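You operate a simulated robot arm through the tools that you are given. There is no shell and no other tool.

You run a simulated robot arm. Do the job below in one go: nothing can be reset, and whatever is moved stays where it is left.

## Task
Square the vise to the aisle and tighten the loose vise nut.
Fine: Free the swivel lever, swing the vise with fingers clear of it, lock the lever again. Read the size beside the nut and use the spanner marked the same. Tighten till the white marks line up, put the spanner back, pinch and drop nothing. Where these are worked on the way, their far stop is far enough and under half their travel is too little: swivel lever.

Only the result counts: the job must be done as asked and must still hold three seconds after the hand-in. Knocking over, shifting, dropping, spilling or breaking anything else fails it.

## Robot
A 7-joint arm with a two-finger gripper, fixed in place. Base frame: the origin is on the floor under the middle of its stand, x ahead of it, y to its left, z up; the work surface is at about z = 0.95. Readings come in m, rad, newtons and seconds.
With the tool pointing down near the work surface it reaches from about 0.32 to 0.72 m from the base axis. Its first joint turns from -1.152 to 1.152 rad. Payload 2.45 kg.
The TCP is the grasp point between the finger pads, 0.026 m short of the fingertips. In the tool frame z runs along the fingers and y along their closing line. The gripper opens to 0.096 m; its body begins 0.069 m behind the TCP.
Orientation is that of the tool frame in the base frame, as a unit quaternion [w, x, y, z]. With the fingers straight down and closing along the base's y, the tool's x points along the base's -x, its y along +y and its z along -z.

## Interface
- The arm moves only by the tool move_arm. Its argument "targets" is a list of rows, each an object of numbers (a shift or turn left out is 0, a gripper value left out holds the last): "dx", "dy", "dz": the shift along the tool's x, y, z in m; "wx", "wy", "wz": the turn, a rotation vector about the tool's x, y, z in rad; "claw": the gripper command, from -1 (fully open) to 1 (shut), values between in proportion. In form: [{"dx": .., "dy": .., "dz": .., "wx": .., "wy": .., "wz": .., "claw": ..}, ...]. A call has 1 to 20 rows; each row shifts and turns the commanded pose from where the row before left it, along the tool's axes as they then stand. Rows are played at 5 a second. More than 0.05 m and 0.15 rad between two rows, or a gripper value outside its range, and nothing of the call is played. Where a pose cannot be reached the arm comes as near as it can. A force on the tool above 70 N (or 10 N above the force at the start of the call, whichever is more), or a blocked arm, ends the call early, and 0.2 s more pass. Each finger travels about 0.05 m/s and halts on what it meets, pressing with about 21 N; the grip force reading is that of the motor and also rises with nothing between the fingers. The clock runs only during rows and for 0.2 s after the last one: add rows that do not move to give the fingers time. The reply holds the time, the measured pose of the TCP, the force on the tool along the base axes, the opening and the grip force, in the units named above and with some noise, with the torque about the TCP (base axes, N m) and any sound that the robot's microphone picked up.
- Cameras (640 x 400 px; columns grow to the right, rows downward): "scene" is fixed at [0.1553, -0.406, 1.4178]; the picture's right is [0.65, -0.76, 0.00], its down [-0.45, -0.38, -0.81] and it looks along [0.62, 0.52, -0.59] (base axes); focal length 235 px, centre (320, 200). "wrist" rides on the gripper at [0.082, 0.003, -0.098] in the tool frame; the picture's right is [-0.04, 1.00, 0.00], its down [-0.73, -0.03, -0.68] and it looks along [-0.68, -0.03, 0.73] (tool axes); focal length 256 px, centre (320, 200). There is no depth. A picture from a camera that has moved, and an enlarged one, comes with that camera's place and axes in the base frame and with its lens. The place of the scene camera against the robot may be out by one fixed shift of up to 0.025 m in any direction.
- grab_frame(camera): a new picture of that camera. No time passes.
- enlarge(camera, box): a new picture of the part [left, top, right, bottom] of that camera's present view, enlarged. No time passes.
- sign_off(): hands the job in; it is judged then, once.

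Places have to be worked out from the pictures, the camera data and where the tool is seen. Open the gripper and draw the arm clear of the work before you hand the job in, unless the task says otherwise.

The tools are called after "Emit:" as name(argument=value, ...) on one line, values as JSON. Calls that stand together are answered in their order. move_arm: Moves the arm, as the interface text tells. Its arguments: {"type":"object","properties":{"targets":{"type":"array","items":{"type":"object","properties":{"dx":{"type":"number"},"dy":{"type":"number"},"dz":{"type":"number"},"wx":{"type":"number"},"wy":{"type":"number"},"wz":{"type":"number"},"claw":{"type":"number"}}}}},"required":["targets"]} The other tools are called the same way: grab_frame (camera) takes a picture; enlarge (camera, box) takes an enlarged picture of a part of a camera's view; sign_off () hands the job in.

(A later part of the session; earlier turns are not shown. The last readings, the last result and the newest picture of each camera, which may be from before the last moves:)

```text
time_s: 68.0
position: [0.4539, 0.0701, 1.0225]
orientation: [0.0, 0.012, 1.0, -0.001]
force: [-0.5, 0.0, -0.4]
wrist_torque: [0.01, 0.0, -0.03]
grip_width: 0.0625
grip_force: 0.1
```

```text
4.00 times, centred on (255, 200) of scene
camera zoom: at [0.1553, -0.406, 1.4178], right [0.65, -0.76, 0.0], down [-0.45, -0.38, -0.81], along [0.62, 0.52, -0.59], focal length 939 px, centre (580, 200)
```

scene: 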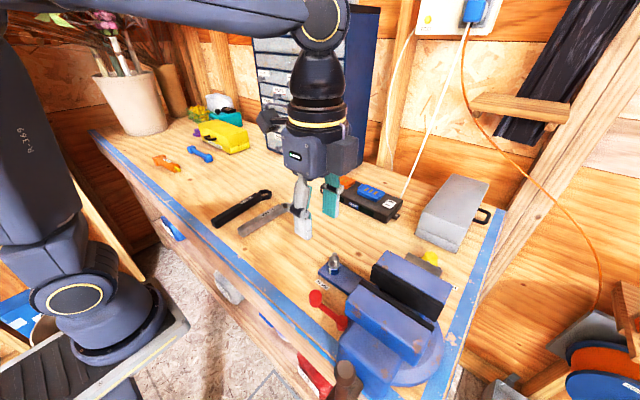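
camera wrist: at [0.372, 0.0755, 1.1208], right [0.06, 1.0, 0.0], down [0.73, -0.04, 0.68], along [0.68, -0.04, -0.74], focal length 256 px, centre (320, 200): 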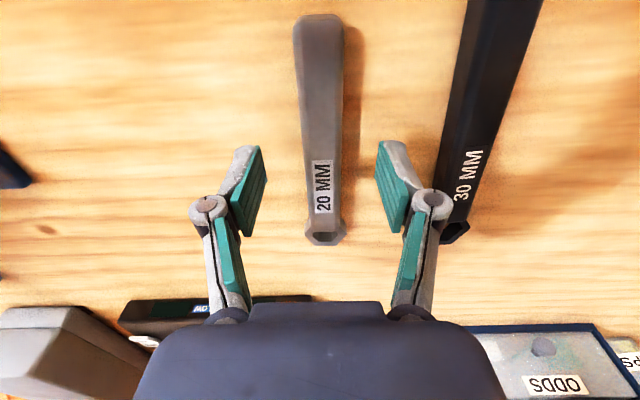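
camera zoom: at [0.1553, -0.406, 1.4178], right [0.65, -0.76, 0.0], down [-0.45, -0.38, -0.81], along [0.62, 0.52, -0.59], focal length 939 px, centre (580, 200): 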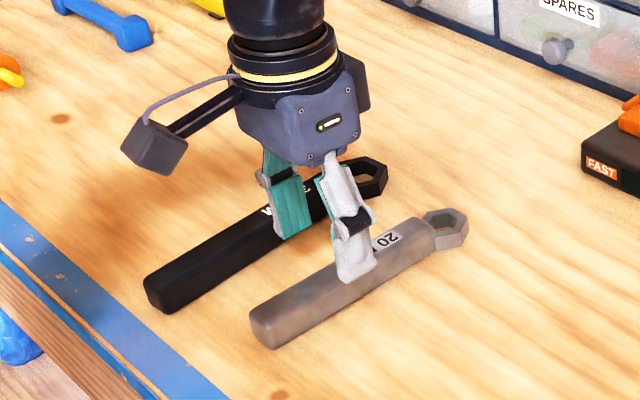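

Handle is well between the pads. Lower to z≈0.980, then close.

Emit:
move_arm(targets=[{"dz": 0.025}, {"dz": 0.017}, {}, {"claw": 0.2}, {"claw": 0.5}, {"claw": 0.7}, {"claw": 1.0}, {}, {}, {}])

Emit:
grab_frame(camera="wrist")

```text
time_s: 70.2
position: [0.4538, 0.0715, 0.9798]
orientation: [-0.001, 0.012, 1.0, 0.0]
force: [0.5, 0.1, 0.3]
wrist_torque: [-0.04, 0.06, 0.0]
grip_width: 0.0256
grip_force: 21.2
```

```text
taken
camera wrist: at [0.3724, 0.0752, 1.079], right [0.06, 1.0, 0.0], down [0.73, -0.04, 0.68], along [0.68, -0.04, -0.74], focal length 256 px, centre (320, 200)
```

wrist: 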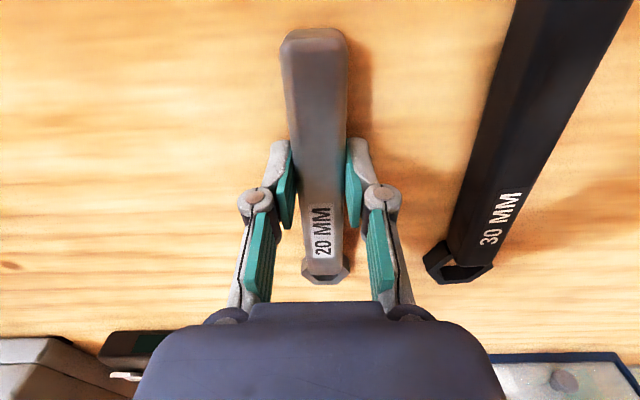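

Gripped at 0.0256 m width. Lift straight up slowly and check the spanner hangs level.

Emit:
move_arm(targets=[{"dz": -0.01}, {"dz": -0.02}, {"dz": -0.03}, {"dz": -0.03}, {"dz": -0.03}, {}])

Emit:
grab_frame(camera="wrist")

Emit:
enlarge(camera="scene", box=[190, 120, 320, 220])

```text
time_s: 71.6
position: [0.4545, 0.0698, 1.0994]
orientation: [-0.001, 0.011, 1.0, 0.0]
force: [-0.4, 0.4, -1.2]
wrist_torque: [-0.03, 0.02, 0.03]
grip_width: 0.0255
grip_force: 20.9
```

```text
taken
camera wrist: at [0.3733, 0.0744, 1.1984], right [0.06, 1.0, 0.0], down [0.73, -0.04, 0.68], along [0.68, -0.04, -0.74], focal length 256 px, centre (320, 200)
```

wrist: 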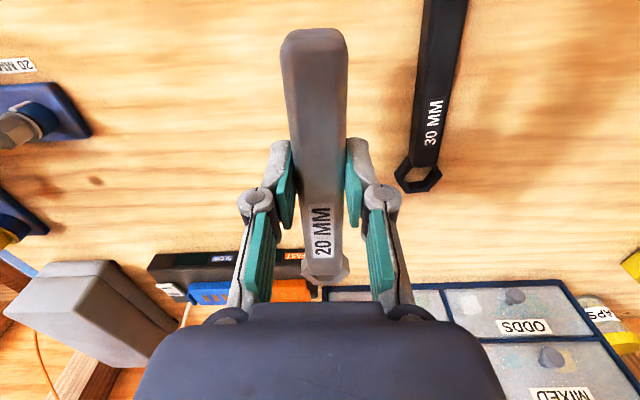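

```text
4.00 times, centred on (255, 170) of scene
camera zoom: at [0.1553, -0.406, 1.4177], right [0.65, -0.76, 0.0], down [-0.45, -0.38, -0.81], along [0.62, 0.52, -0.59], focal length 939 px, centre (580, 320)
```

zoom: 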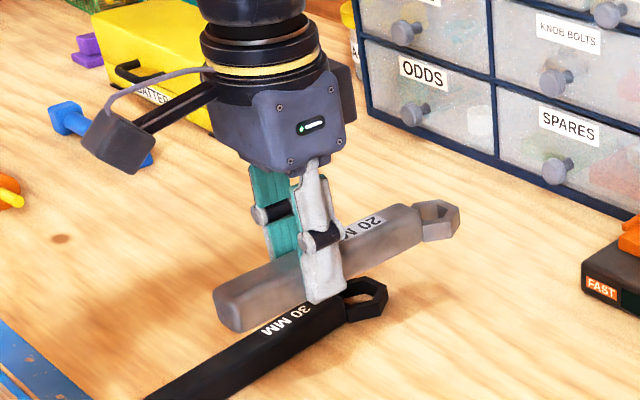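

The spanner is level and steady. I carry it over to above the nut: TCP target ≈(0.378,-0.140) with yaw 36° so the ring centre comes over (0.464,-0.202) with its flats matching the nut.

Emit:
move_arm(targets=[{"dx": 0.012, "dy": -0.035}, {"dx": 0.012, "dy": -0.035}, {"dx": 0.012, "dy": -0.035}, {"dx": 0.012, "dy": -0.035}, {"dx": 0.012, "dy": -0.035}, {"dx": 0.0117, "dy": -0.036}, {"wz": 0.1211}, {"wz": 0.1211}, {"wz": 0.1211}, {"wz": 0.1211}, {"wz": 0.1211}, {}])

Emit:
grab_frame(camera="wrist")

Emit:
enlarge(camera="scene", box=[270, 180, 410, 320])

```text
time_s: 74.2
position: [0.3777, -0.139, 1.1005]
orientation: [-0.001, 0.309, 0.951, -0.001]
force: [-0.4, 0.1, -1.1]
wrist_torque: [0.03, 0.01, 0.01]
grip_width: 0.0255
grip_force: 21.5
```

```text
taken
camera wrist: at [0.3138, -0.089, 1.1988], right [0.62, 0.78, 0.0], down [0.58, -0.45, 0.68], along [0.53, -0.42, -0.73], focal length 256 px, centre (320, 200)
```

wrist: 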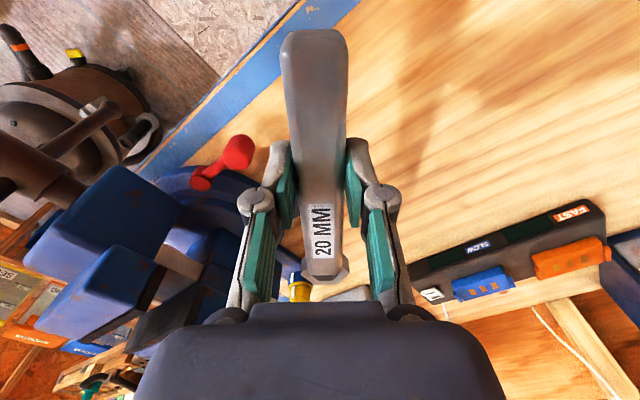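

```text
2.86 times, centred on (340, 250) of scene
camera zoom: at [0.1553, -0.406, 1.4177], right [0.65, -0.76, 0.0], down [-0.45, -0.38, -0.81], along [0.62, 0.52, -0.59], focal length 671 px, centre (263, 57)
```

zoom: 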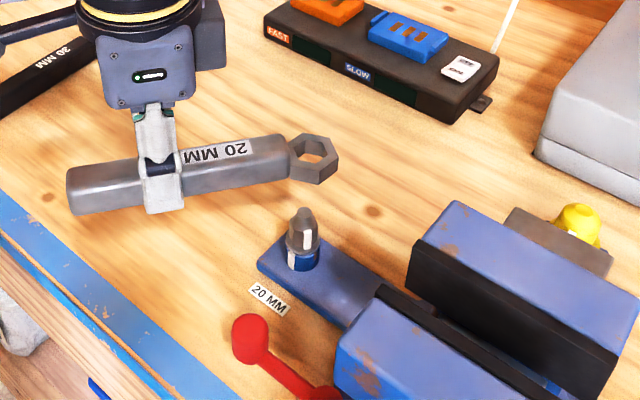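

I check the ring-over-nut alignment with tighter zooms.

Emit:
enlarge(camera="scene", box=[315, 200, 355, 245])

Emit:
enlarge(camera="wrist", box=[290, 230, 360, 310])

```text
8.89 times, centred on (335, 222) of scene
camera zoom: at [0.1553, -0.406, 1.4177], right [0.65, -0.76, 0.0], down [-0.45, -0.38, -0.81], along [0.62, 0.52, -0.59], focal length 2087 px, centre (187, 0)
```

zoom: 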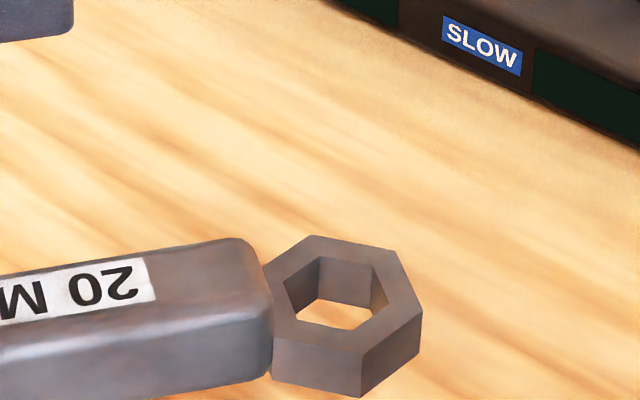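

```text
5.00 times, centred on (325, 270) of wrist
camera zoom: at [0.3138, -0.089, 1.1988], right [0.62, 0.78, 0.0], down [0.58, -0.45, 0.68], along [0.53, -0.42, -0.73], focal length 1280 px, centre (295, -150)
```

zoom: 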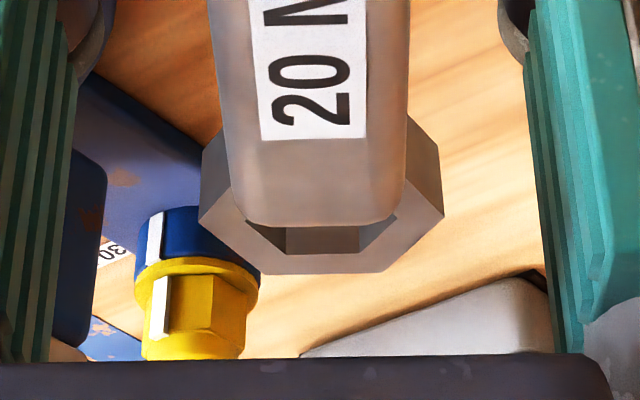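

Emit:
enlarge(camera="scene", box=[315, 240, 355, 285])

```text
8.89 times, centred on (335, 262) of scene
camera zoom: at [0.1553, -0.406, 1.4177], right [0.65, -0.76, 0.0], down [-0.45, -0.38, -0.81], along [0.62, 0.52, -0.59], focal length 2087 px, centre (187, -356)
```

zoom: 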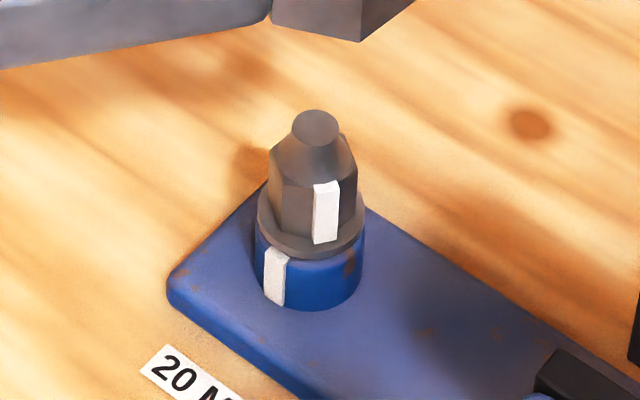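

Scene view suggests the ring is ≈2 mm too far along the camera's right. I correct slightly and lower to just above the nut tip, then compare again.

Emit:
move_arm(targets=[{"dz": 0.02}, {"dz": 0.022}, {"dx": 0.0021, "dy": 0.0006}, {}])

Emit:
enlarge(camera="scene", box=[310, 215, 360, 270])

Emit:
grab_frame(camera="wrist")

```text
time_s: 75.2
position: [0.3762, -0.1382, 1.0569]
orientation: [-0.001, 0.309, 0.951, -0.001]
force: [0.1, 1.1, -1.4]
wrist_torque: [0.04, -0.03, 0.04]
grip_width: 0.0255
grip_force: 20.4
```

```text
7.27 times, centred on (335, 242) of scene
camera zoom: at [0.1553, -0.406, 1.4177], right [0.65, -0.76, 0.0], down [-0.45, -0.38, -0.81], along [0.62, 0.52, -0.59], focal length 1708 px, centre (211, -109)
```

zoom: 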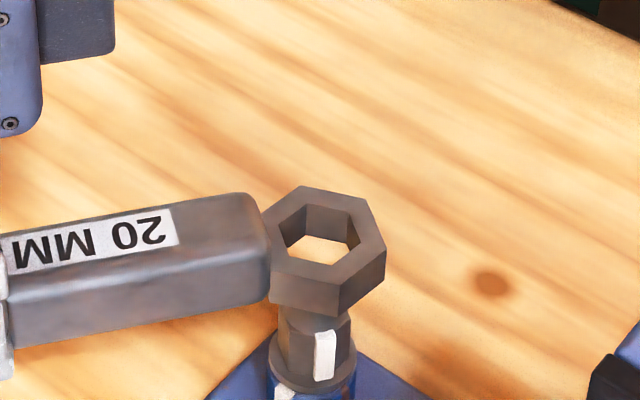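

```text
taken
camera wrist: at [0.3125, -0.0873, 1.1562], right [0.62, 0.79, 0.0], down [0.58, -0.45, 0.68], along [0.53, -0.42, -0.74], focal length 256 px, centre (320, 200)
```

wrist: 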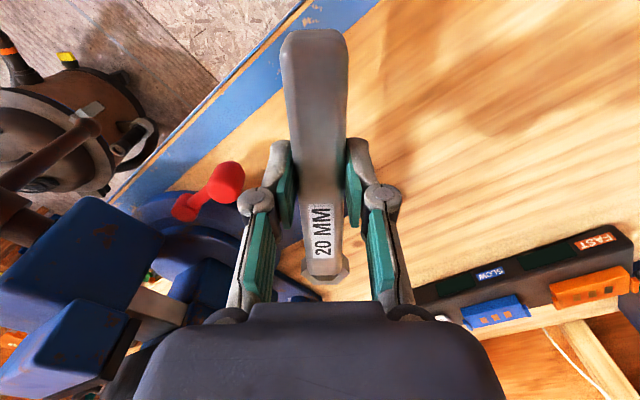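

Aligned now in the camera's right direction to <1 mm. Lower 2 cm so the bolt tip should enter the ring, watching force.

Emit:
move_arm(targets=[{"dz": 0.01}, {"dz": 0.008}, {}])

Emit:
enlarge(camera="scene", box=[310, 215, 360, 270])

```text
time_s: 76.0
position: [0.3767, -0.1383, 1.0394]
orientation: [-0.001, 0.309, 0.951, 0.0]
force: [-0.2, -0.2, -1.2]
wrist_torque: [0.01, 0.0, 0.0]
grip_width: 0.0255
grip_force: 20.8
```

```text
7.27 times, centred on (335, 242) of scene
camera zoom: at [0.1553, -0.406, 1.4177], right [0.65, -0.76, 0.0], down [-0.45, -0.38, -0.81], along [0.62, 0.52, -0.59], focal length 1708 px, centre (211, -109)
```

zoom: 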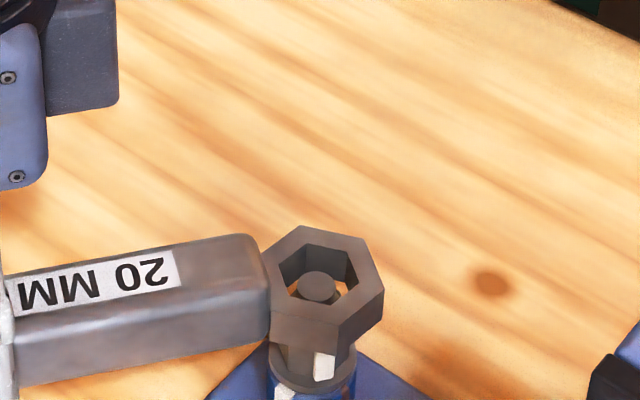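

The bolt tip is now visibly inside the ring hole and centred. Continue lowering over the hex in small steps.

Emit:
move_arm(targets=[{"dz": 0.006}, {"dz": 0.006}, {"dz": 0.005}, {}])

Emit:
enlarge(camera="scene", box=[310, 215, 360, 270])

```text
time_s: 77.0
position: [0.3773, -0.1386, 1.0226]
orientation: [-0.001, 0.308, 0.951, 0.0]
force: [0.1, 2.2, -0.9]
wrist_torque: [0.03, -0.01, 0.2]
grip_width: 0.0257
grip_force: 21.0
```

```text
7.27 times, centred on (335, 242) of scene
camera zoom: at [0.1553, -0.406, 1.4178], right [0.65, -0.76, 0.0], down [-0.45, -0.38, -0.81], along [0.62, 0.52, -0.59], focal length 1708 px, centre (211, -109)
```

zoom: 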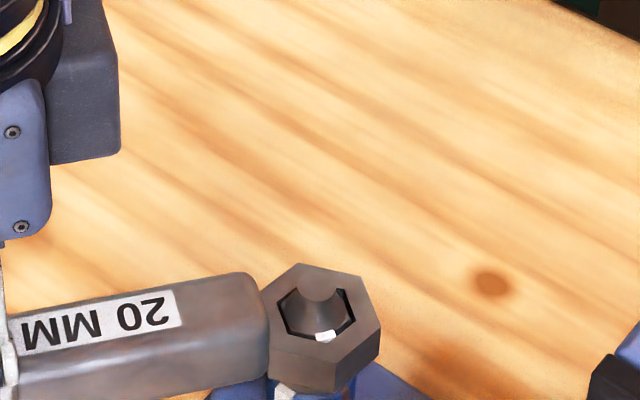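

The hex is entering the ring with matching orientation and only ~2 N side force. Lower the last centimetre.

Emit:
move_arm(targets=[{"dz": 0.005}, {"dz": 0.004}, {}])

Emit:
enlarge(camera="scene", box=[310, 215, 360, 270])

```text
time_s: 77.8
position: [0.3775, -0.139, 1.0134]
orientation: [0.0, 0.309, 0.951, 0.0]
force: [-0.7, 0.9, 5.4]
wrist_torque: [-0.34, -0.55, 0.08]
grip_width: 0.0254
grip_force: 21.7
```

```text
7.27 times, centred on (335, 242) of scene
camera zoom: at [0.1552, -0.406, 1.4178], right [0.65, -0.76, 0.0], down [-0.45, -0.38, -0.81], along [0.62, 0.52, -0.59], focal length 1708 px, centre (211, -109)
```

zoom: 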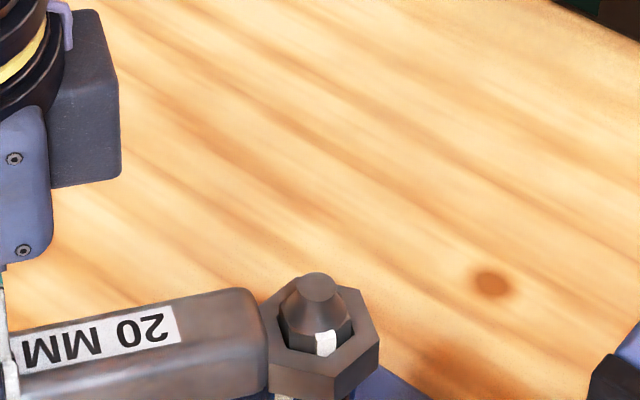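

Ring rests on the flange (5 N). I lift 1.5 mm, then rotate clockwise about the nut axis in small arcs (pivot 0.107 m ahead of the TCP).

Emit:
move_arm(targets=[{"dz": -0.002}, {"dx": -0.0003, "dy": 0.0086, "wz": 0.08}, {"dx": -0.0003, "dy": 0.0086, "wz": 0.08}, {"dx": -0.0003, "dy": 0.0086, "wz": 0.08}, {}])

Emit:
enlarge(camera="scene", box=[310, 215, 360, 270])

```text
time_s: 79.0
position: [0.3942, -0.1179, 1.0157]
orientation: [-0.001, 0.421, 0.907, -0.001]
force: [3.0, -1.4, 0.9]
wrist_torque: [-0.07, -0.2, 0.32]
grip_width: 0.0256
grip_force: 21.5
```

```text
7.27 times, centred on (335, 242) of scene
camera zoom: at [0.1554, -0.406, 1.4177], right [0.65, -0.76, 0.0], down [-0.45, -0.38, -0.81], along [0.62, 0.52, -0.59], focal length 1708 px, centre (211, -109)
```

zoom: 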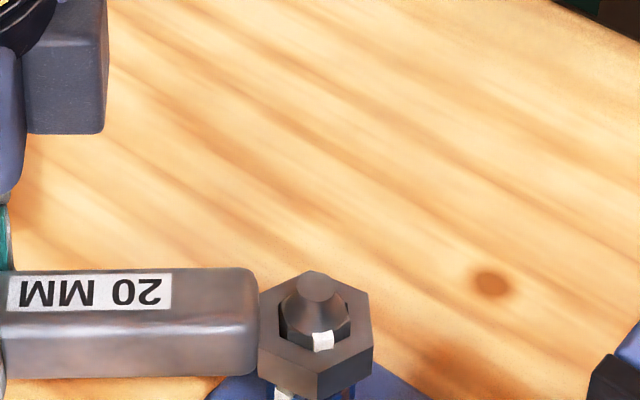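

Turning starts with little torque. Continue the arc.

Emit:
move_arm(targets=[{"dx": -0.0005, "dy": 0.0107, "wz": 0.1}, {"dx": -0.0005, "dy": 0.0107, "wz": 0.1}, {"dx": -0.0005, "dy": 0.0107, "wz": 0.1}, {}])

Emit:
enlarge(camera="scene", box=[310, 215, 360, 270])

```text
time_s: 80.0
position: [0.4209, -0.102, 1.0162]
orientation: [-0.002, 0.552, 0.834, -0.001]
force: [4.3, 1.3, -4.0]
wrist_torque: [0.29, 0.05, 0.45]
grip_width: 0.0257
grip_force: 21.2
```

```text
7.27 times, centred on (335, 242) of scene
camera zoom: at [0.1555, -0.406, 1.4177], right [0.65, -0.76, 0.0], down [-0.45, -0.38, -0.81], along [0.62, 0.52, -0.59], focal length 1708 px, centre (211, -109)
```

zoom: 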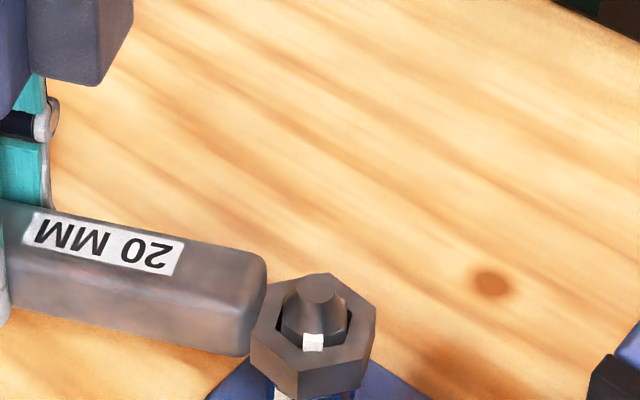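

The nut has turned ≈20° (mark now ≈215°); about 35° left. Continue.

Emit:
move_arm(targets=[{"dx": -0.0005, "dy": 0.0107, "wz": 0.1}, {"dx": -0.0005, "dy": 0.0107, "wz": 0.1}, {"dx": -0.0005, "dy": 0.0107, "wz": 0.1}, {}])

Emit:
enlarge(camera="scene", box=[310, 215, 360, 270])

```text
time_s: 81.0
position: [0.4527, -0.0932, 1.0144]
orientation: [-0.001, 0.67, 0.742, -0.001]
force: [-0.5, 8.6, -2.6]
wrist_torque: [0.57, 0.04, 0.17]
grip_width: 0.0255
grip_force: 21.4
```

```text
7.27 times, centred on (335, 242) of scene
camera zoom: at [0.1553, -0.4058, 1.4178], right [0.65, -0.76, 0.0], down [-0.45, -0.38, -0.81], along [0.62, 0.52, -0.59], focal length 1708 px, centre (211, -109)
```

zoom: 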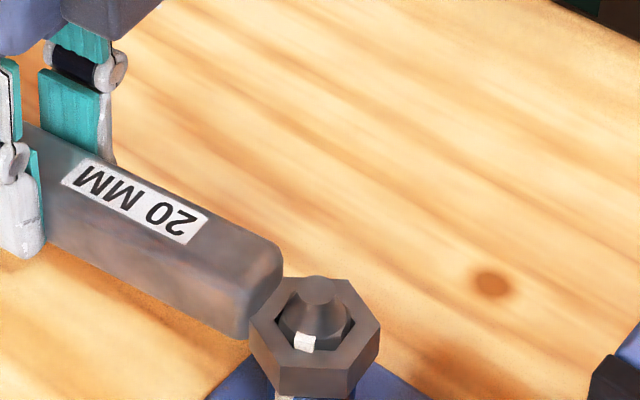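

Mark ≈203°, about 23° to go; there's 8.6 N radial load, so I ease 1.5 mm outward along the handle and continue.

Emit:
move_arm(targets=[{"dx": 0.0015}, {"dx": -0.0004, "dy": 0.0096, "wz": 0.09}, {"dx": -0.0004, "dy": 0.0096, "wz": 0.09}, {}])

Emit:
enlarge(camera="scene", box=[310, 215, 360, 270])

```text
time_s: 82.0
position: [0.4721, -0.0936, 1.0167]
orientation: [0.0, 0.734, 0.679, -0.001]
force: [0.7, -0.8, -6.4]
wrist_torque: [0.49, 0.02, 0.34]
grip_width: 0.0253
grip_force: 21.0
```

```text
7.27 times, centred on (335, 242) of scene
camera zoom: at [0.1554, -0.4061, 1.4177], right [0.65, -0.76, 0.0], down [-0.45, -0.38, -0.81], along [0.62, 0.52, -0.59], focal length 1708 px, centre (211, -109)
```

zoom: 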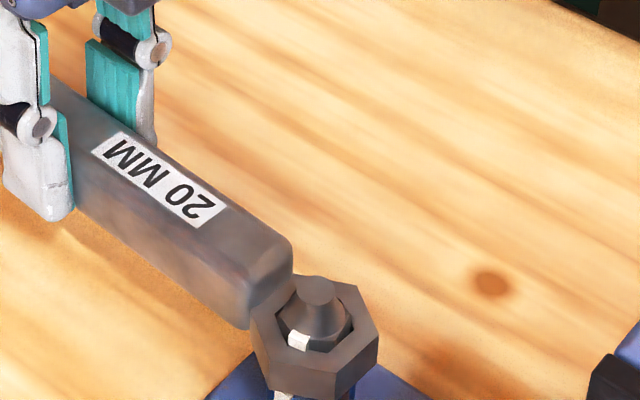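

Mark ≈193°, ~13° left. A small lowering to relieve the vertical pull, and two smaller turns.

Emit:
move_arm(targets=[{"dz": 0.0012}, {"dx": -0.0002, "dy": 0.0064, "wz": 0.06}, {"dx": -0.0002, "dy": 0.0064, "wz": 0.06}, {}])

Emit:
enlarge(camera="scene", box=[310, 215, 360, 270])

```text
time_s: 83.0
position: [0.4846, -0.0943, 1.0159]
orientation: [0.001, 0.774, 0.634, -0.001]
force: [0.9, -5.2, 4.8]
wrist_torque: [-0.53, 0.03, 0.54]
grip_width: 0.0257
grip_force: 21.2
```

```text
7.27 times, centred on (335, 242) of scene
camera zoom: at [0.1553, -0.4061, 1.4177], right [0.65, -0.76, 0.0], down [-0.45, -0.38, -0.81], along [0.62, 0.52, -0.59], focal length 1708 px, centre (211, -109)
```

zoom: 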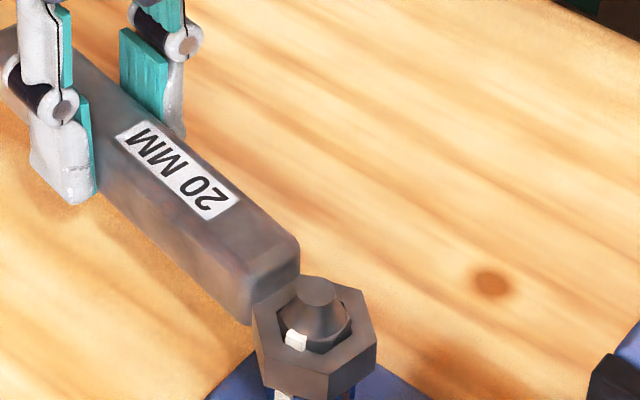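

Mark ≈184°. Zoom tighter to judge the remaining few degrees against the collar mark.

Emit:
enlarge(camera="scene", box=[322, 248, 352, 278])

Emit:
enlarge(camera="wrist", box=[280, 220, 370, 310])

```text
13.33 times, centred on (337, 263) of scene
camera zoom: at [0.1553, -0.4061, 1.4177], right [0.65, -0.76, 0.0], down [-0.45, -0.38, -0.81], along [0.62, 0.52, -0.59], focal length 3131 px, centre (93, -640)
```

zoom: 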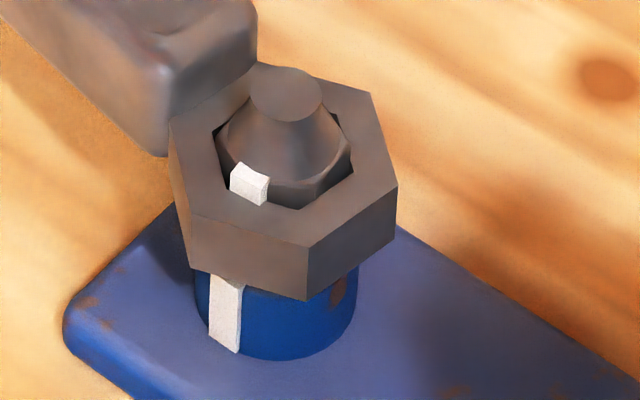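

```text
4.44 times, centred on (325, 265) of wrist
camera zoom: at [0.5029, -0.0148, 1.1131], right [0.97, -0.24, 0.0], down [-0.17, -0.71, 0.68], along [-0.16, -0.66, -0.73], focal length 1138 px, centre (298, -89)
```

zoom: 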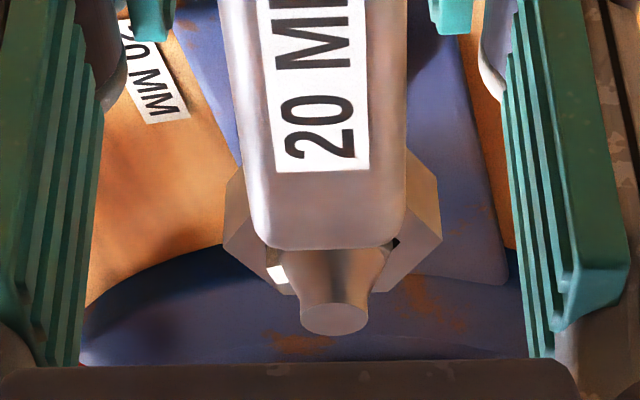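

By careful geometry the nut mark is at ≈191° versus the collar's 180°, so ≈11° remain. Ease radial/vertical load and turn a bit further.

Emit:
move_arm(targets=[{"dx": -0.001, "dz": -0.0006}, {"dx": -0.0002, "dy": 0.0064, "wz": 0.06}, {"dx": -0.0002, "dy": 0.0064, "wz": 0.06}, {}])

Emit:
enlarge(camera="scene", box=[322, 248, 352, 278])

```text
time_s: 84.0
position: [0.496, -0.0967, 1.0156]
orientation: [-0.002, 0.81, 0.587, -0.001]
force: [0.5, 6.3, -4.3]
wrist_torque: [0.57, -0.08, 0.39]
grip_width: 0.0257
grip_force: 20.9
```

```text
13.33 times, centred on (337, 263) of scene
camera zoom: at [0.1554, -0.4059, 1.4178], right [0.65, -0.76, 0.0], down [-0.45, -0.38, -0.81], along [0.62, 0.52, -0.59], focal length 3131 px, centre (93, -640)
```

zoom: 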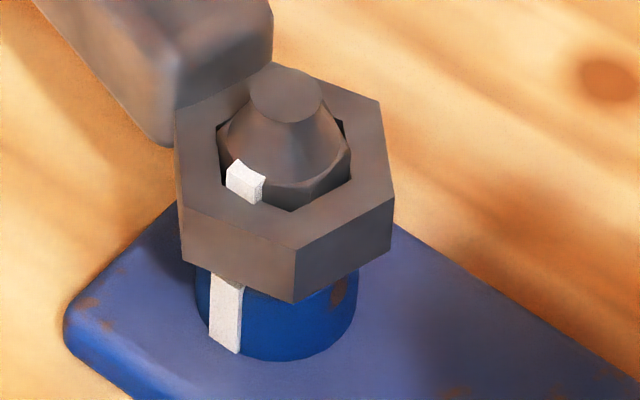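

Mark ≈187°. Another ~6°.

Emit:
move_arm(targets=[{"dx": 0.0006, "dz": 0.0003}, {"dx": -0.0002, "dy": 0.0054, "wz": 0.05}, {"dx": -0.0002, "dy": 0.0054, "wz": 0.05}, {}])

Emit:
enlarge(camera="scene", box=[322, 248, 352, 278])

```text
time_s: 85.0
position: [0.5069, -0.1004, 1.0147]
orientation: [0.0, 0.839, 0.544, 0.0]
force: [-4.7, 8.2, -1.3]
wrist_torque: [0.5, 0.06, 0.26]
grip_width: 0.0255
grip_force: 21.2
```

```text
13.33 times, centred on (337, 263) of scene
camera zoom: at [0.1552, -0.4058, 1.4178], right [0.65, -0.76, 0.0], down [-0.45, -0.38, -0.81], along [0.62, 0.52, -0.59], focal length 3131 px, centre (93, -640)
```

zoom: 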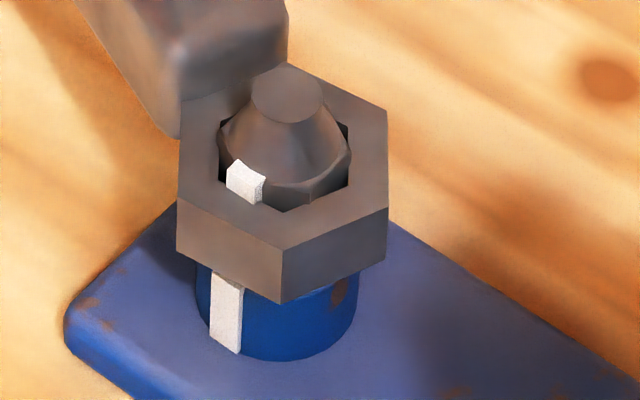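

The nut didn't follow this last bit and resisting torque rose (~0.8 N·m), so it may be tight now. I zoom in very closely on the two marks.

Emit:
enlarge(camera="scene", box=[326, 256, 346, 278])

Emit:
grab_frame(camera="wrist")

Emit:
enlarge(camera="wrist", box=[290, 240, 360, 310])

```text
16.00 times, centred on (336, 267) of scene
camera zoom: at [0.1552, -0.4058, 1.4178], right [0.65, -0.76, 0.0], down [-0.45, -0.38, -0.81], along [0.62, 0.52, -0.59], focal length 3757 px, centre (64, -872)
```

zoom: 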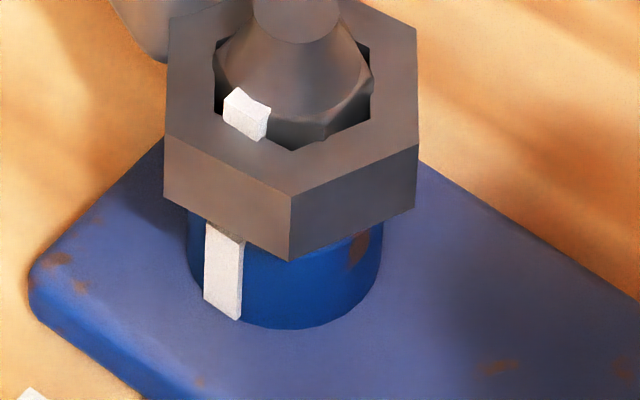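

```text
taken
camera wrist: at [0.5427, -0.0279, 1.1134], right [0.9, -0.44, 0.0], down [-0.32, -0.66, 0.68], along [-0.3, -0.61, -0.73], focal length 256 px, centre (320, 200)
```

wrist: 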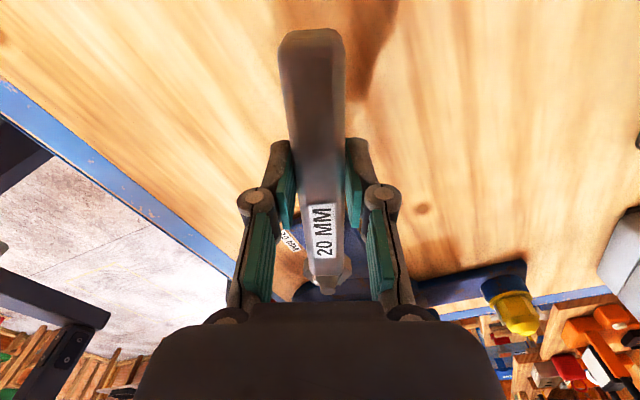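

```text
5.71 times, centred on (325, 275) of wrist
camera zoom: at [0.5427, -0.0279, 1.1134], right [0.9, -0.44, 0.0], down [-0.32, -0.66, 0.68], along [-0.3, -0.61, -0.73], focal length 1463 px, centre (291, -229)
```

zoom: 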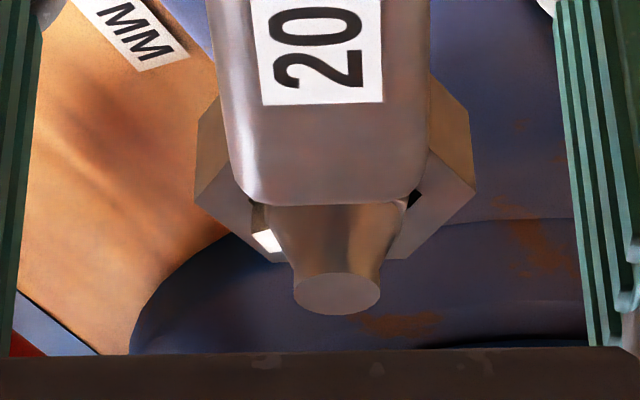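

The marks are within about 2–3° of each other. I try one more small turn to see whether the nut still moves or is hard tight.

Emit:
move_arm(targets=[{"dx": 0.0006}, {"dx": -0.0001, "dy": 0.0043, "wz": 0.04}, {}])

Emit:
enlarge(camera="scene", box=[326, 256, 346, 278])

```text
time_s: 85.8
position: [0.5115, -0.104, 1.0162]
orientation: [0.0, 0.849, 0.528, -0.001]
force: [-4.9, 5.3, 0.4]
wrist_torque: [0.3, 0.09, 0.28]
grip_width: 0.0257
grip_force: 21.0
```

```text
16.00 times, centred on (336, 267) of scene
camera zoom: at [0.1552, -0.4059, 1.4178], right [0.65, -0.76, 0.0], down [-0.45, -0.38, -0.81], along [0.62, 0.52, -0.59], focal length 3757 px, centre (64, -872)
```

zoom: 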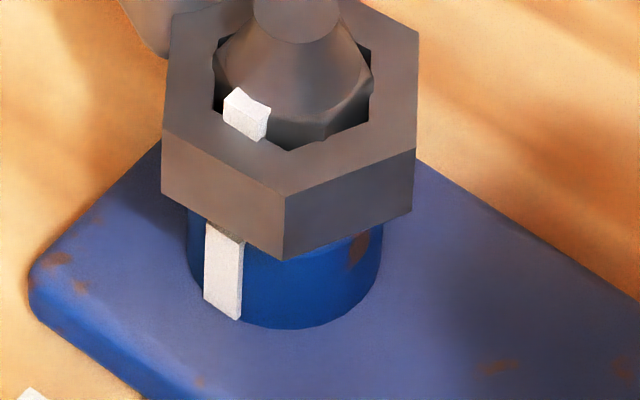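

The nut has stopped following while the ring slips to the end of its play, so it has gone tight with the marks within ~2–3°. I rotate the spanner back into free play (watching that the nut stays put) before lifting.

Emit:
move_arm(targets=[{"dx": -0.0004, "dy": -0.0086, "wz": -0.08}, {"dx": -0.0004, "dy": -0.0086, "wz": -0.08}, {}])

Emit:
enlarge(camera="scene", box=[326, 256, 346, 278])

```text
time_s: 86.6
position: [0.4952, -0.097, 1.0143]
orientation: [0.001, 0.803, 0.595, -0.001]
force: [2.9, -1.1, 4.4]
wrist_torque: [-0.38, -0.04, 0.71]
grip_width: 0.0257
grip_force: 21.3
```

```text
16.00 times, centred on (336, 267) of scene
camera zoom: at [0.1553, -0.406, 1.4177], right [0.65, -0.76, 0.0], down [-0.45, -0.38, -0.81], along [0.62, 0.52, -0.59], focal length 3757 px, centre (64, -872)
```

zoom: 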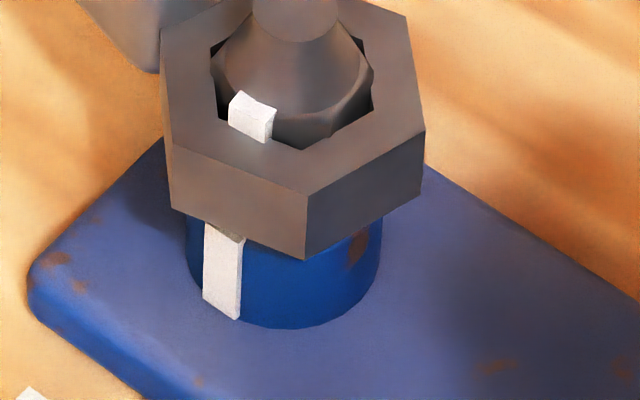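

Backing off dragged the nut back ~5° (the ring is wedged at ~27° misfit). Better: lift the ring straight off here, then re-seat it freshly aligned for the last few degrees. I lift gently, watching force.

Emit:
move_arm(targets=[{"dz": -0.003}, {"dz": -0.004}, {}])

Emit:
enlarge(camera="scene", box=[326, 256, 346, 278])

```text
time_s: 87.4
position: [0.4932, -0.0963, 1.0207]
orientation: [-0.002, 0.804, 0.595, -0.003]
force: [-2.7, -2.5, -13.2]
wrist_torque: [0.28, -0.07, 0.44]
grip_width: 0.026
grip_force: 21.0
```

```text
16.00 times, centred on (336, 267) of scene
camera zoom: at [0.1554, -0.4061, 1.4177], right [0.65, -0.76, 0.0], down [-0.45, -0.38, -0.81], along [0.62, 0.52, -0.59], focal length 3757 px, centre (64, -872)
```

zoom: 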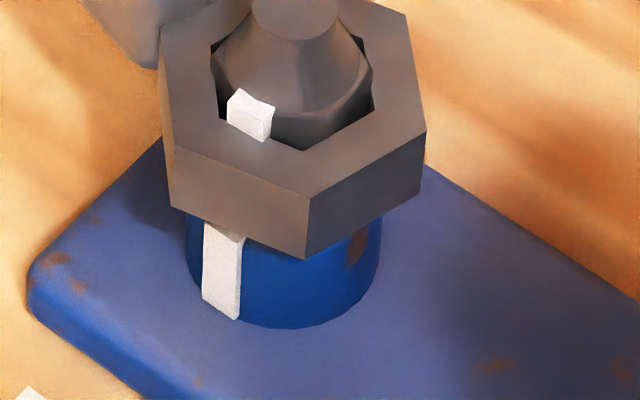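

The ring is jammed (13 N pull, it did not rise), so I go back down and instead unwind the wedge by rotating back in small steps.

Emit:
move_arm(targets=[{"dz": 0.004}, {"dz": 0.002}, {"dx": -0.0004, "dy": -0.0086, "wz": -0.08}, {"dx": -0.0004, "dy": -0.0086, "wz": -0.08}, {}])

Emit:
enlarge(camera="scene", box=[326, 256, 346, 278])

```text
time_s: 88.6
position: [0.4781, -0.0932, 1.0172]
orientation: [0.0, 0.753, 0.658, -0.002]
force: [7.1, -2.3, -0.5]
wrist_torque: [-0.08, -0.16, 0.64]
grip_width: 0.0253
grip_force: 21.6
```

```text
16.00 times, centred on (336, 267) of scene
camera zoom: at [0.1555, -0.4061, 1.4177], right [0.65, -0.76, 0.0], down [-0.45, -0.38, -0.81], along [0.62, 0.52, -0.59], focal length 3757 px, centre (64, -872)
```

zoom: 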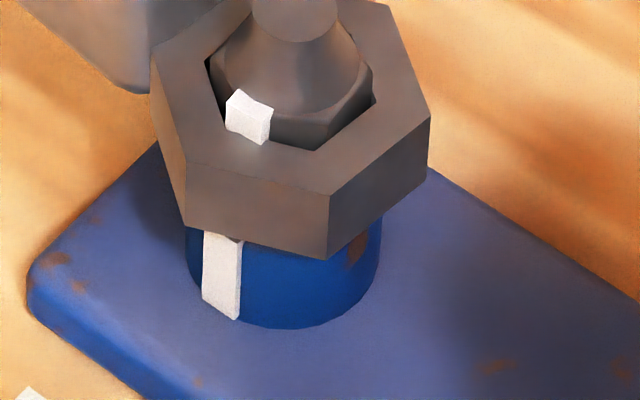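

The nut stayed (~188°) while the ring comes back toward alignment. Two more back steps to reach free play.

Emit:
move_arm(targets=[{"dx": -0.0004, "dy": -0.0086, "wz": -0.08}, {"dx": -0.0004, "dy": -0.0075, "wz": -0.07}, {}])

Emit:
enlarge(camera="scene", box=[326, 256, 346, 278])

Emit:
enlarge(camera="scene", box=[270, 190, 370, 290])

```text
time_s: 89.4
position: [0.4622, -0.0913, 1.0151]
orientation: [-0.001, 0.702, 0.712, -0.001]
force: [3.5, -2.0, -1.4]
wrist_torque: [0.06, -0.05, 0.33]
grip_width: 0.0254
grip_force: 20.8
```

```text
16.00 times, centred on (336, 267) of scene
camera zoom: at [0.1554, -0.406, 1.4177], right [0.65, -0.76, 0.0], down [-0.45, -0.38, -0.81], along [0.62, 0.52, -0.59], focal length 3757 px, centre (64, -872)
```

zoom: 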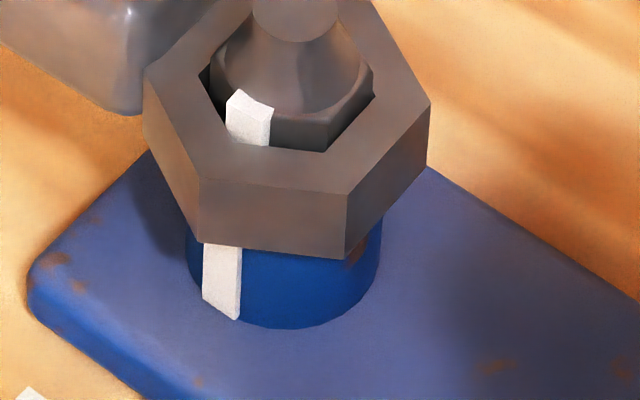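

```text
4.00 times, centred on (320, 240) of scene
camera zoom: at [0.1554, -0.406, 1.4177], right [0.65, -0.76, 0.0], down [-0.45, -0.38, -0.81], along [0.62, 0.52, -0.59], focal length 939 px, centre (320, 40)
```

zoom: 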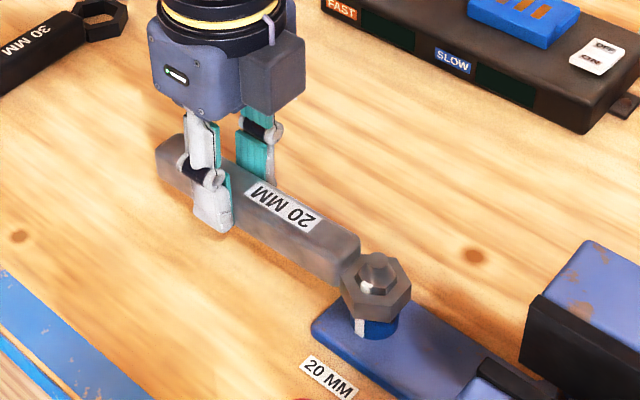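

Now in free play with the nut at ≈188°. Second bite: turn clockwise again in small steps with the ring centred.

Emit:
move_arm(targets=[{"dx": -0.0003, "dy": 0.0075, "wz": 0.07}, {"dx": -0.0003, "dy": 0.0075, "wz": 0.07}, {"dx": -0.0002, "dy": 0.0054, "wz": 0.05}, {}])

Emit:
enlarge(camera="scene", box=[326, 256, 346, 278])

```text
time_s: 90.4
position: [0.4823, -0.0933, 1.0164]
orientation: [0.0, 0.767, 0.641, -0.001]
force: [4.5, 3.3, -2.2]
wrist_torque: [0.29, -0.17, 0.58]
grip_width: 0.0256
grip_force: 20.6
```

```text
16.00 times, centred on (336, 267) of scene
camera zoom: at [0.1555, -0.4059, 1.4177], right [0.65, -0.76, 0.0], down [-0.45, -0.38, -0.81], along [0.62, 0.52, -0.59], focal length 3757 px, centre (64, -872)
```

zoom: 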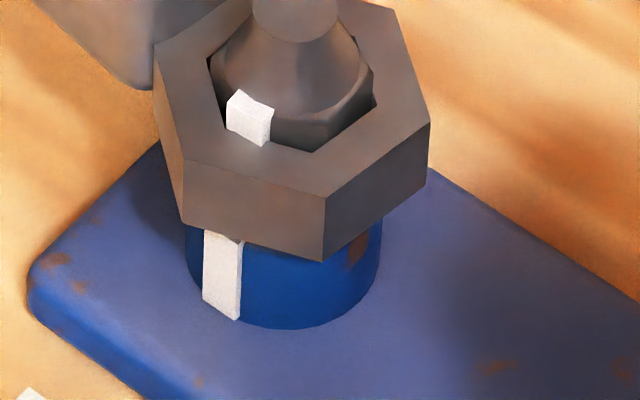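

Ring bites again only at larger lag; torque now is still small (~0.2 N·m). I continue in small steps and watch the nut mark against the collar mark.

Emit:
move_arm(targets=[{"dx": 0.0002, "dy": 0.0043, "wz": 0.04}, {"dx": -0.0001, "dy": 0.0043, "wz": 0.04}, {}])

Emit:
enlarge(camera="scene", box=[326, 256, 346, 278])

```text
time_s: 91.2
position: [0.4896, -0.0956, 1.0162]
orientation: [0.0, 0.793, 0.61, -0.001]
force: [0.2, 4.3, 0.8]
wrist_torque: [0.06, -0.02, 0.35]
grip_width: 0.026
grip_force: 21.0
```

```text
16.00 times, centred on (336, 267) of scene
camera zoom: at [0.1553, -0.4059, 1.4178], right [0.65, -0.76, 0.0], down [-0.45, -0.38, -0.81], along [0.62, 0.52, -0.59], focal length 3757 px, centre (64, -872)
```

zoom: 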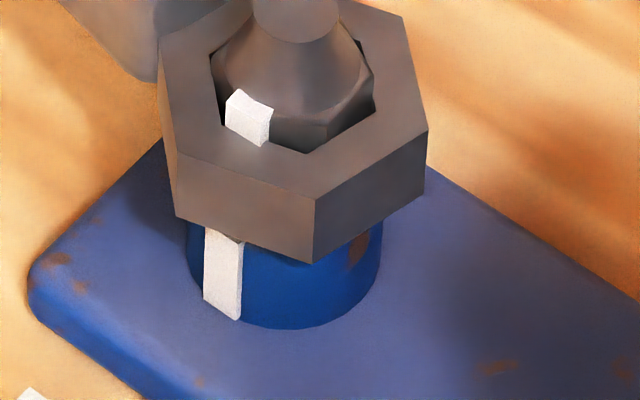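

Emit:
move_arm(targets=[{"dx": 0.0003, "dy": 0.0043, "wz": 0.04}, {"dx": -0.0001, "dy": 0.0032, "wz": 0.03}, {}])

Emit:
enlarge(camera="scene", box=[326, 256, 346, 278])

```text
time_s: 92.0
position: [0.4976, -0.0973, 1.0156]
orientation: [-0.001, 0.813, 0.582, -0.001]
force: [-1.2, 4.7, -0.6]
wrist_torque: [0.23, 0.03, 0.3]
grip_width: 0.0259
grip_force: 21.4
```

```text
16.00 times, centred on (336, 267) of scene
camera zoom: at [0.1553, -0.4059, 1.4178], right [0.65, -0.76, 0.0], down [-0.45, -0.38, -0.81], along [0.62, 0.52, -0.59], focal length 3757 px, centre (64, -872)
```

zoom: 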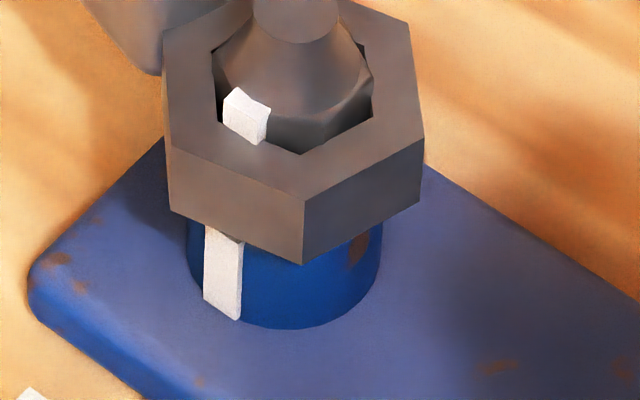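

The nut is advancing again (mark ≈184°) with 0.6 N·m. Keep going in small steps.

Emit:
move_arm(targets=[{"dx": 0.0003, "dy": 0.0038, "wz": 0.035}, {"dx": -0.0001, "dy": 0.0032, "wz": 0.03}, {}])

Emit:
enlarge(camera="scene", box=[326, 256, 346, 278])

```text
time_s: 92.8
position: [0.5044, -0.0998, 1.0164]
orientation: [0.001, 0.831, 0.556, -0.001]
force: [-2.8, 4.7, -2.7]
wrist_torque: [0.44, 0.04, 0.29]
grip_width: 0.0259
grip_force: 21.6
```

```text
16.00 times, centred on (336, 267) of scene
camera zoom: at [0.1553, -0.4059, 1.4178], right [0.65, -0.76, 0.0], down [-0.45, -0.38, -0.81], along [0.62, 0.52, -0.59], focal length 3757 px, centre (64, -872)
```

zoom: 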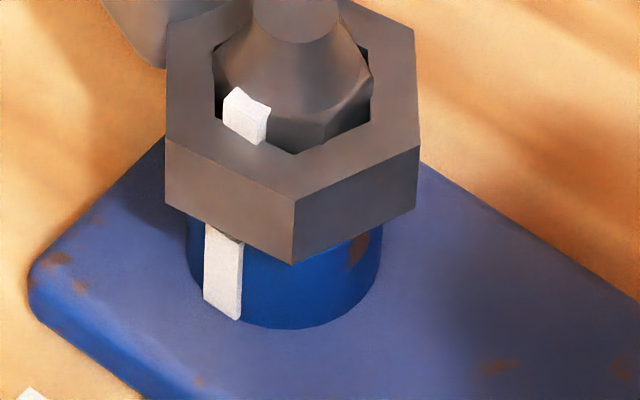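

Same mark position as before, torque rising – the nut is at its stop with the marks lined up within measurement error. I release the wedge with a quick back-rotation into free play and check the nut stays.

Emit:
move_arm(targets=[{"dx": -0.0012, "dy": -0.016, "wz": -0.148}, {"dx": -0.0012, "dy": -0.016, "wz": -0.148}, {}])

Emit:
enlarge(camera="scene", box=[326, 256, 346, 278])

```text
time_s: 93.6
position: [0.4732, -0.0919, 1.018]
orientation: [0.001, 0.739, 0.673, -0.002]
force: [4.7, -5.3, 0.7]
wrist_torque: [-0.27, -0.12, 0.54]
grip_width: 0.0259
grip_force: 20.5
```

```text
16.00 times, centred on (336, 267) of scene
camera zoom: at [0.1554, -0.4062, 1.4177], right [0.65, -0.76, 0.0], down [-0.45, -0.38, -0.81], along [0.62, 0.52, -0.59], focal length 3757 px, centre (64, -872)
```

zoom: 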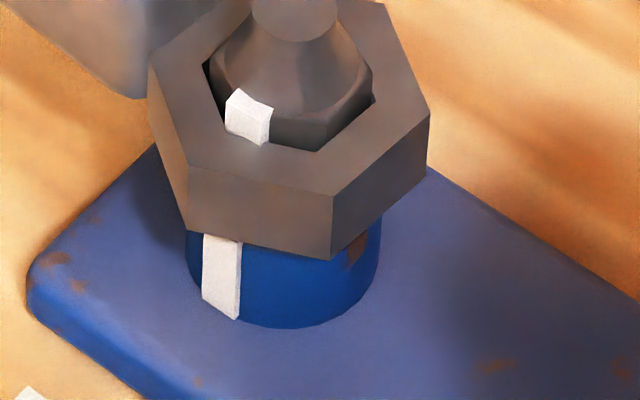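

Drag-back was only ~2°. I repeat a gentle bite that stops as soon as the nut reaches its stop (less wedge), then release again.

Emit:
move_arm(targets=[{"dx": 0.0008, "dy": 0.0075, "wz": 0.07}, {"dx": 0.0001, "dy": 0.0075, "wz": 0.07}, {"dx": 0.0001, "dy": 0.0064, "wz": 0.06}, {"dy": 0.0032, "wz": 0.03}, {}])

Emit:
enlarge(camera="scene", box=[326, 256, 346, 278])

```text
time_s: 94.8
position: [0.4958, -0.097, 1.015]
orientation: [0.001, 0.813, 0.582, -0.002]
force: [-5.7, -15.9, 0.9]
wrist_torque: [-0.35, 0.14, 0.53]
grip_width: 0.026
grip_force: 21.6
```

```text
16.00 times, centred on (336, 267) of scene
camera zoom: at [0.1552, -0.4065, 1.4176], right [0.65, -0.76, 0.0], down [-0.45, -0.38, -0.81], along [0.62, 0.52, -0.59], focal length 3757 px, centre (64, -872)
```

zoom: 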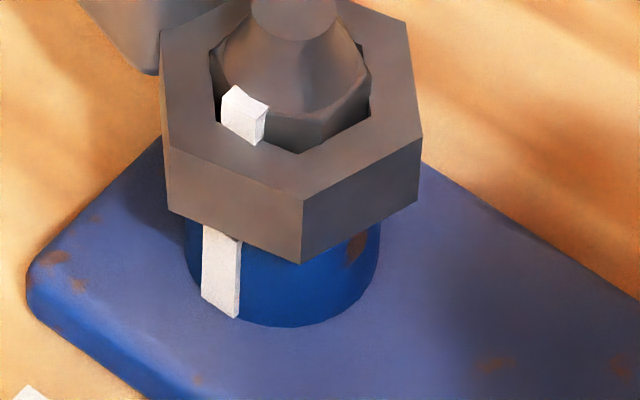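

The nut is again at the stop, but I pulled ~16 N radially; I move 1.5 mm inward to remove that before releasing.

Emit:
move_arm(targets=[{"dx": -0.0015}, {}])

Emit:
enlarge(camera="scene", box=[326, 256, 346, 278])

```text
time_s: 95.4
position: [0.4962, -0.095, 1.0155]
orientation: [0.0, 0.812, 0.583, 0.0]
force: [-2.8, -11.9, 1.2]
wrist_torque: [-0.43, 0.1, 0.52]
grip_width: 0.0261
grip_force: 21.1
```

```text
16.00 times, centred on (336, 267) of scene
camera zoom: at [0.1552, -0.4063, 1.4177], right [0.65, -0.76, 0.0], down [-0.45, -0.38, -0.81], along [0.62, 0.52, -0.59], focal length 3757 px, centre (64, -872)
```

zoom: 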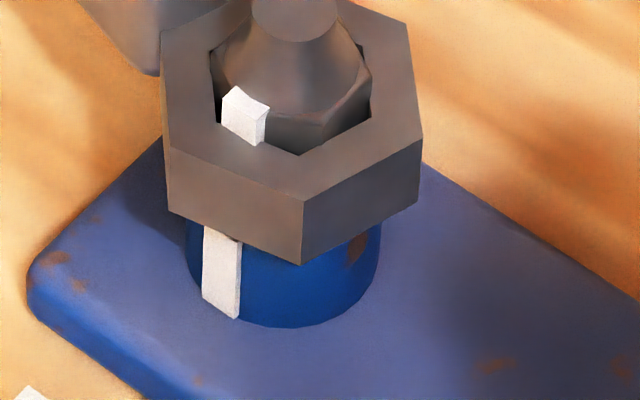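

Emit:
move_arm(targets=[{"dx": -0.0025}, {}])

Emit:
enlarge(camera="scene", box=[326, 256, 346, 278])

```text
time_s: 96.0
position: [0.4971, -0.0959, 1.016]
orientation: [-0.001, 0.812, 0.584, 0.0]
force: [4.3, 7.4, 0.7]
wrist_torque: [-0.11, -0.05, 0.57]
grip_width: 0.0255
grip_force: 21.2
```

```text
16.00 times, centred on (336, 267) of scene
camera zoom: at [0.1554, -0.4058, 1.4178], right [0.65, -0.76, 0.0], down [-0.45, -0.38, -0.81], along [0.62, 0.52, -0.59], focal length 3757 px, centre (64, -872)
```

zoom: 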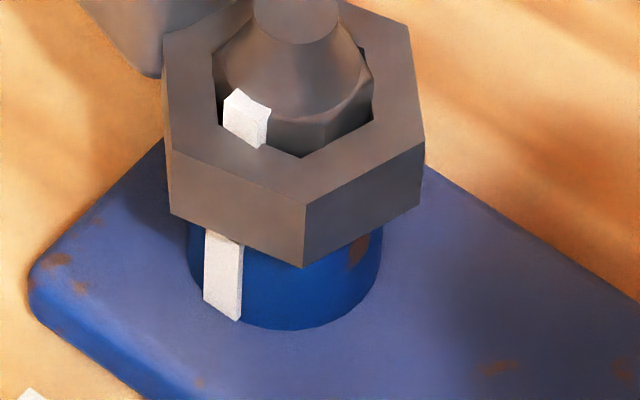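

Radial load is now small, nut at its stop with torque only ~0.4 N·m. Release by rotating back into free play.

Emit:
move_arm(targets=[{"dx": 0.0008}, {"dx": -0.0012, "dy": -0.016, "wz": -0.148}, {"dx": -0.0012, "dy": -0.016, "wz": -0.148}, {}])

Emit:
enlarge(camera="scene", box=[326, 256, 346, 278])

```text
time_s: 97.0
position: [0.464, -0.0915, 1.0156]
orientation: [0.0, 0.717, 0.697, -0.002]
force: [4.8, 8.1, -0.5]
wrist_torque: [0.22, -0.13, 0.41]
grip_width: 0.026
grip_force: 20.7
```

```text
16.00 times, centred on (336, 267) of scene
camera zoom: at [0.1554, -0.4058, 1.4178], right [0.65, -0.76, 0.0], down [-0.45, -0.38, -0.81], along [0.62, 0.52, -0.59], focal length 3757 px, centre (64, -872)
```

zoom: 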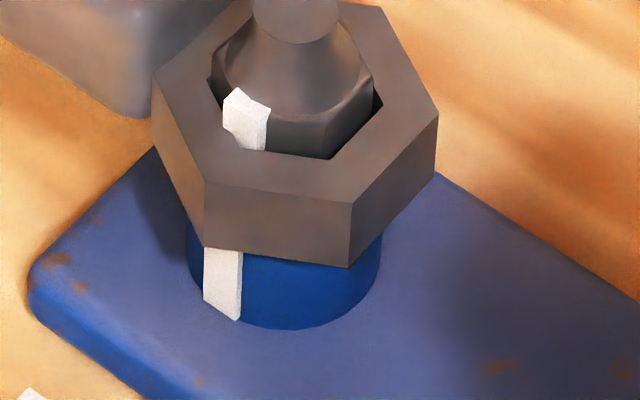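

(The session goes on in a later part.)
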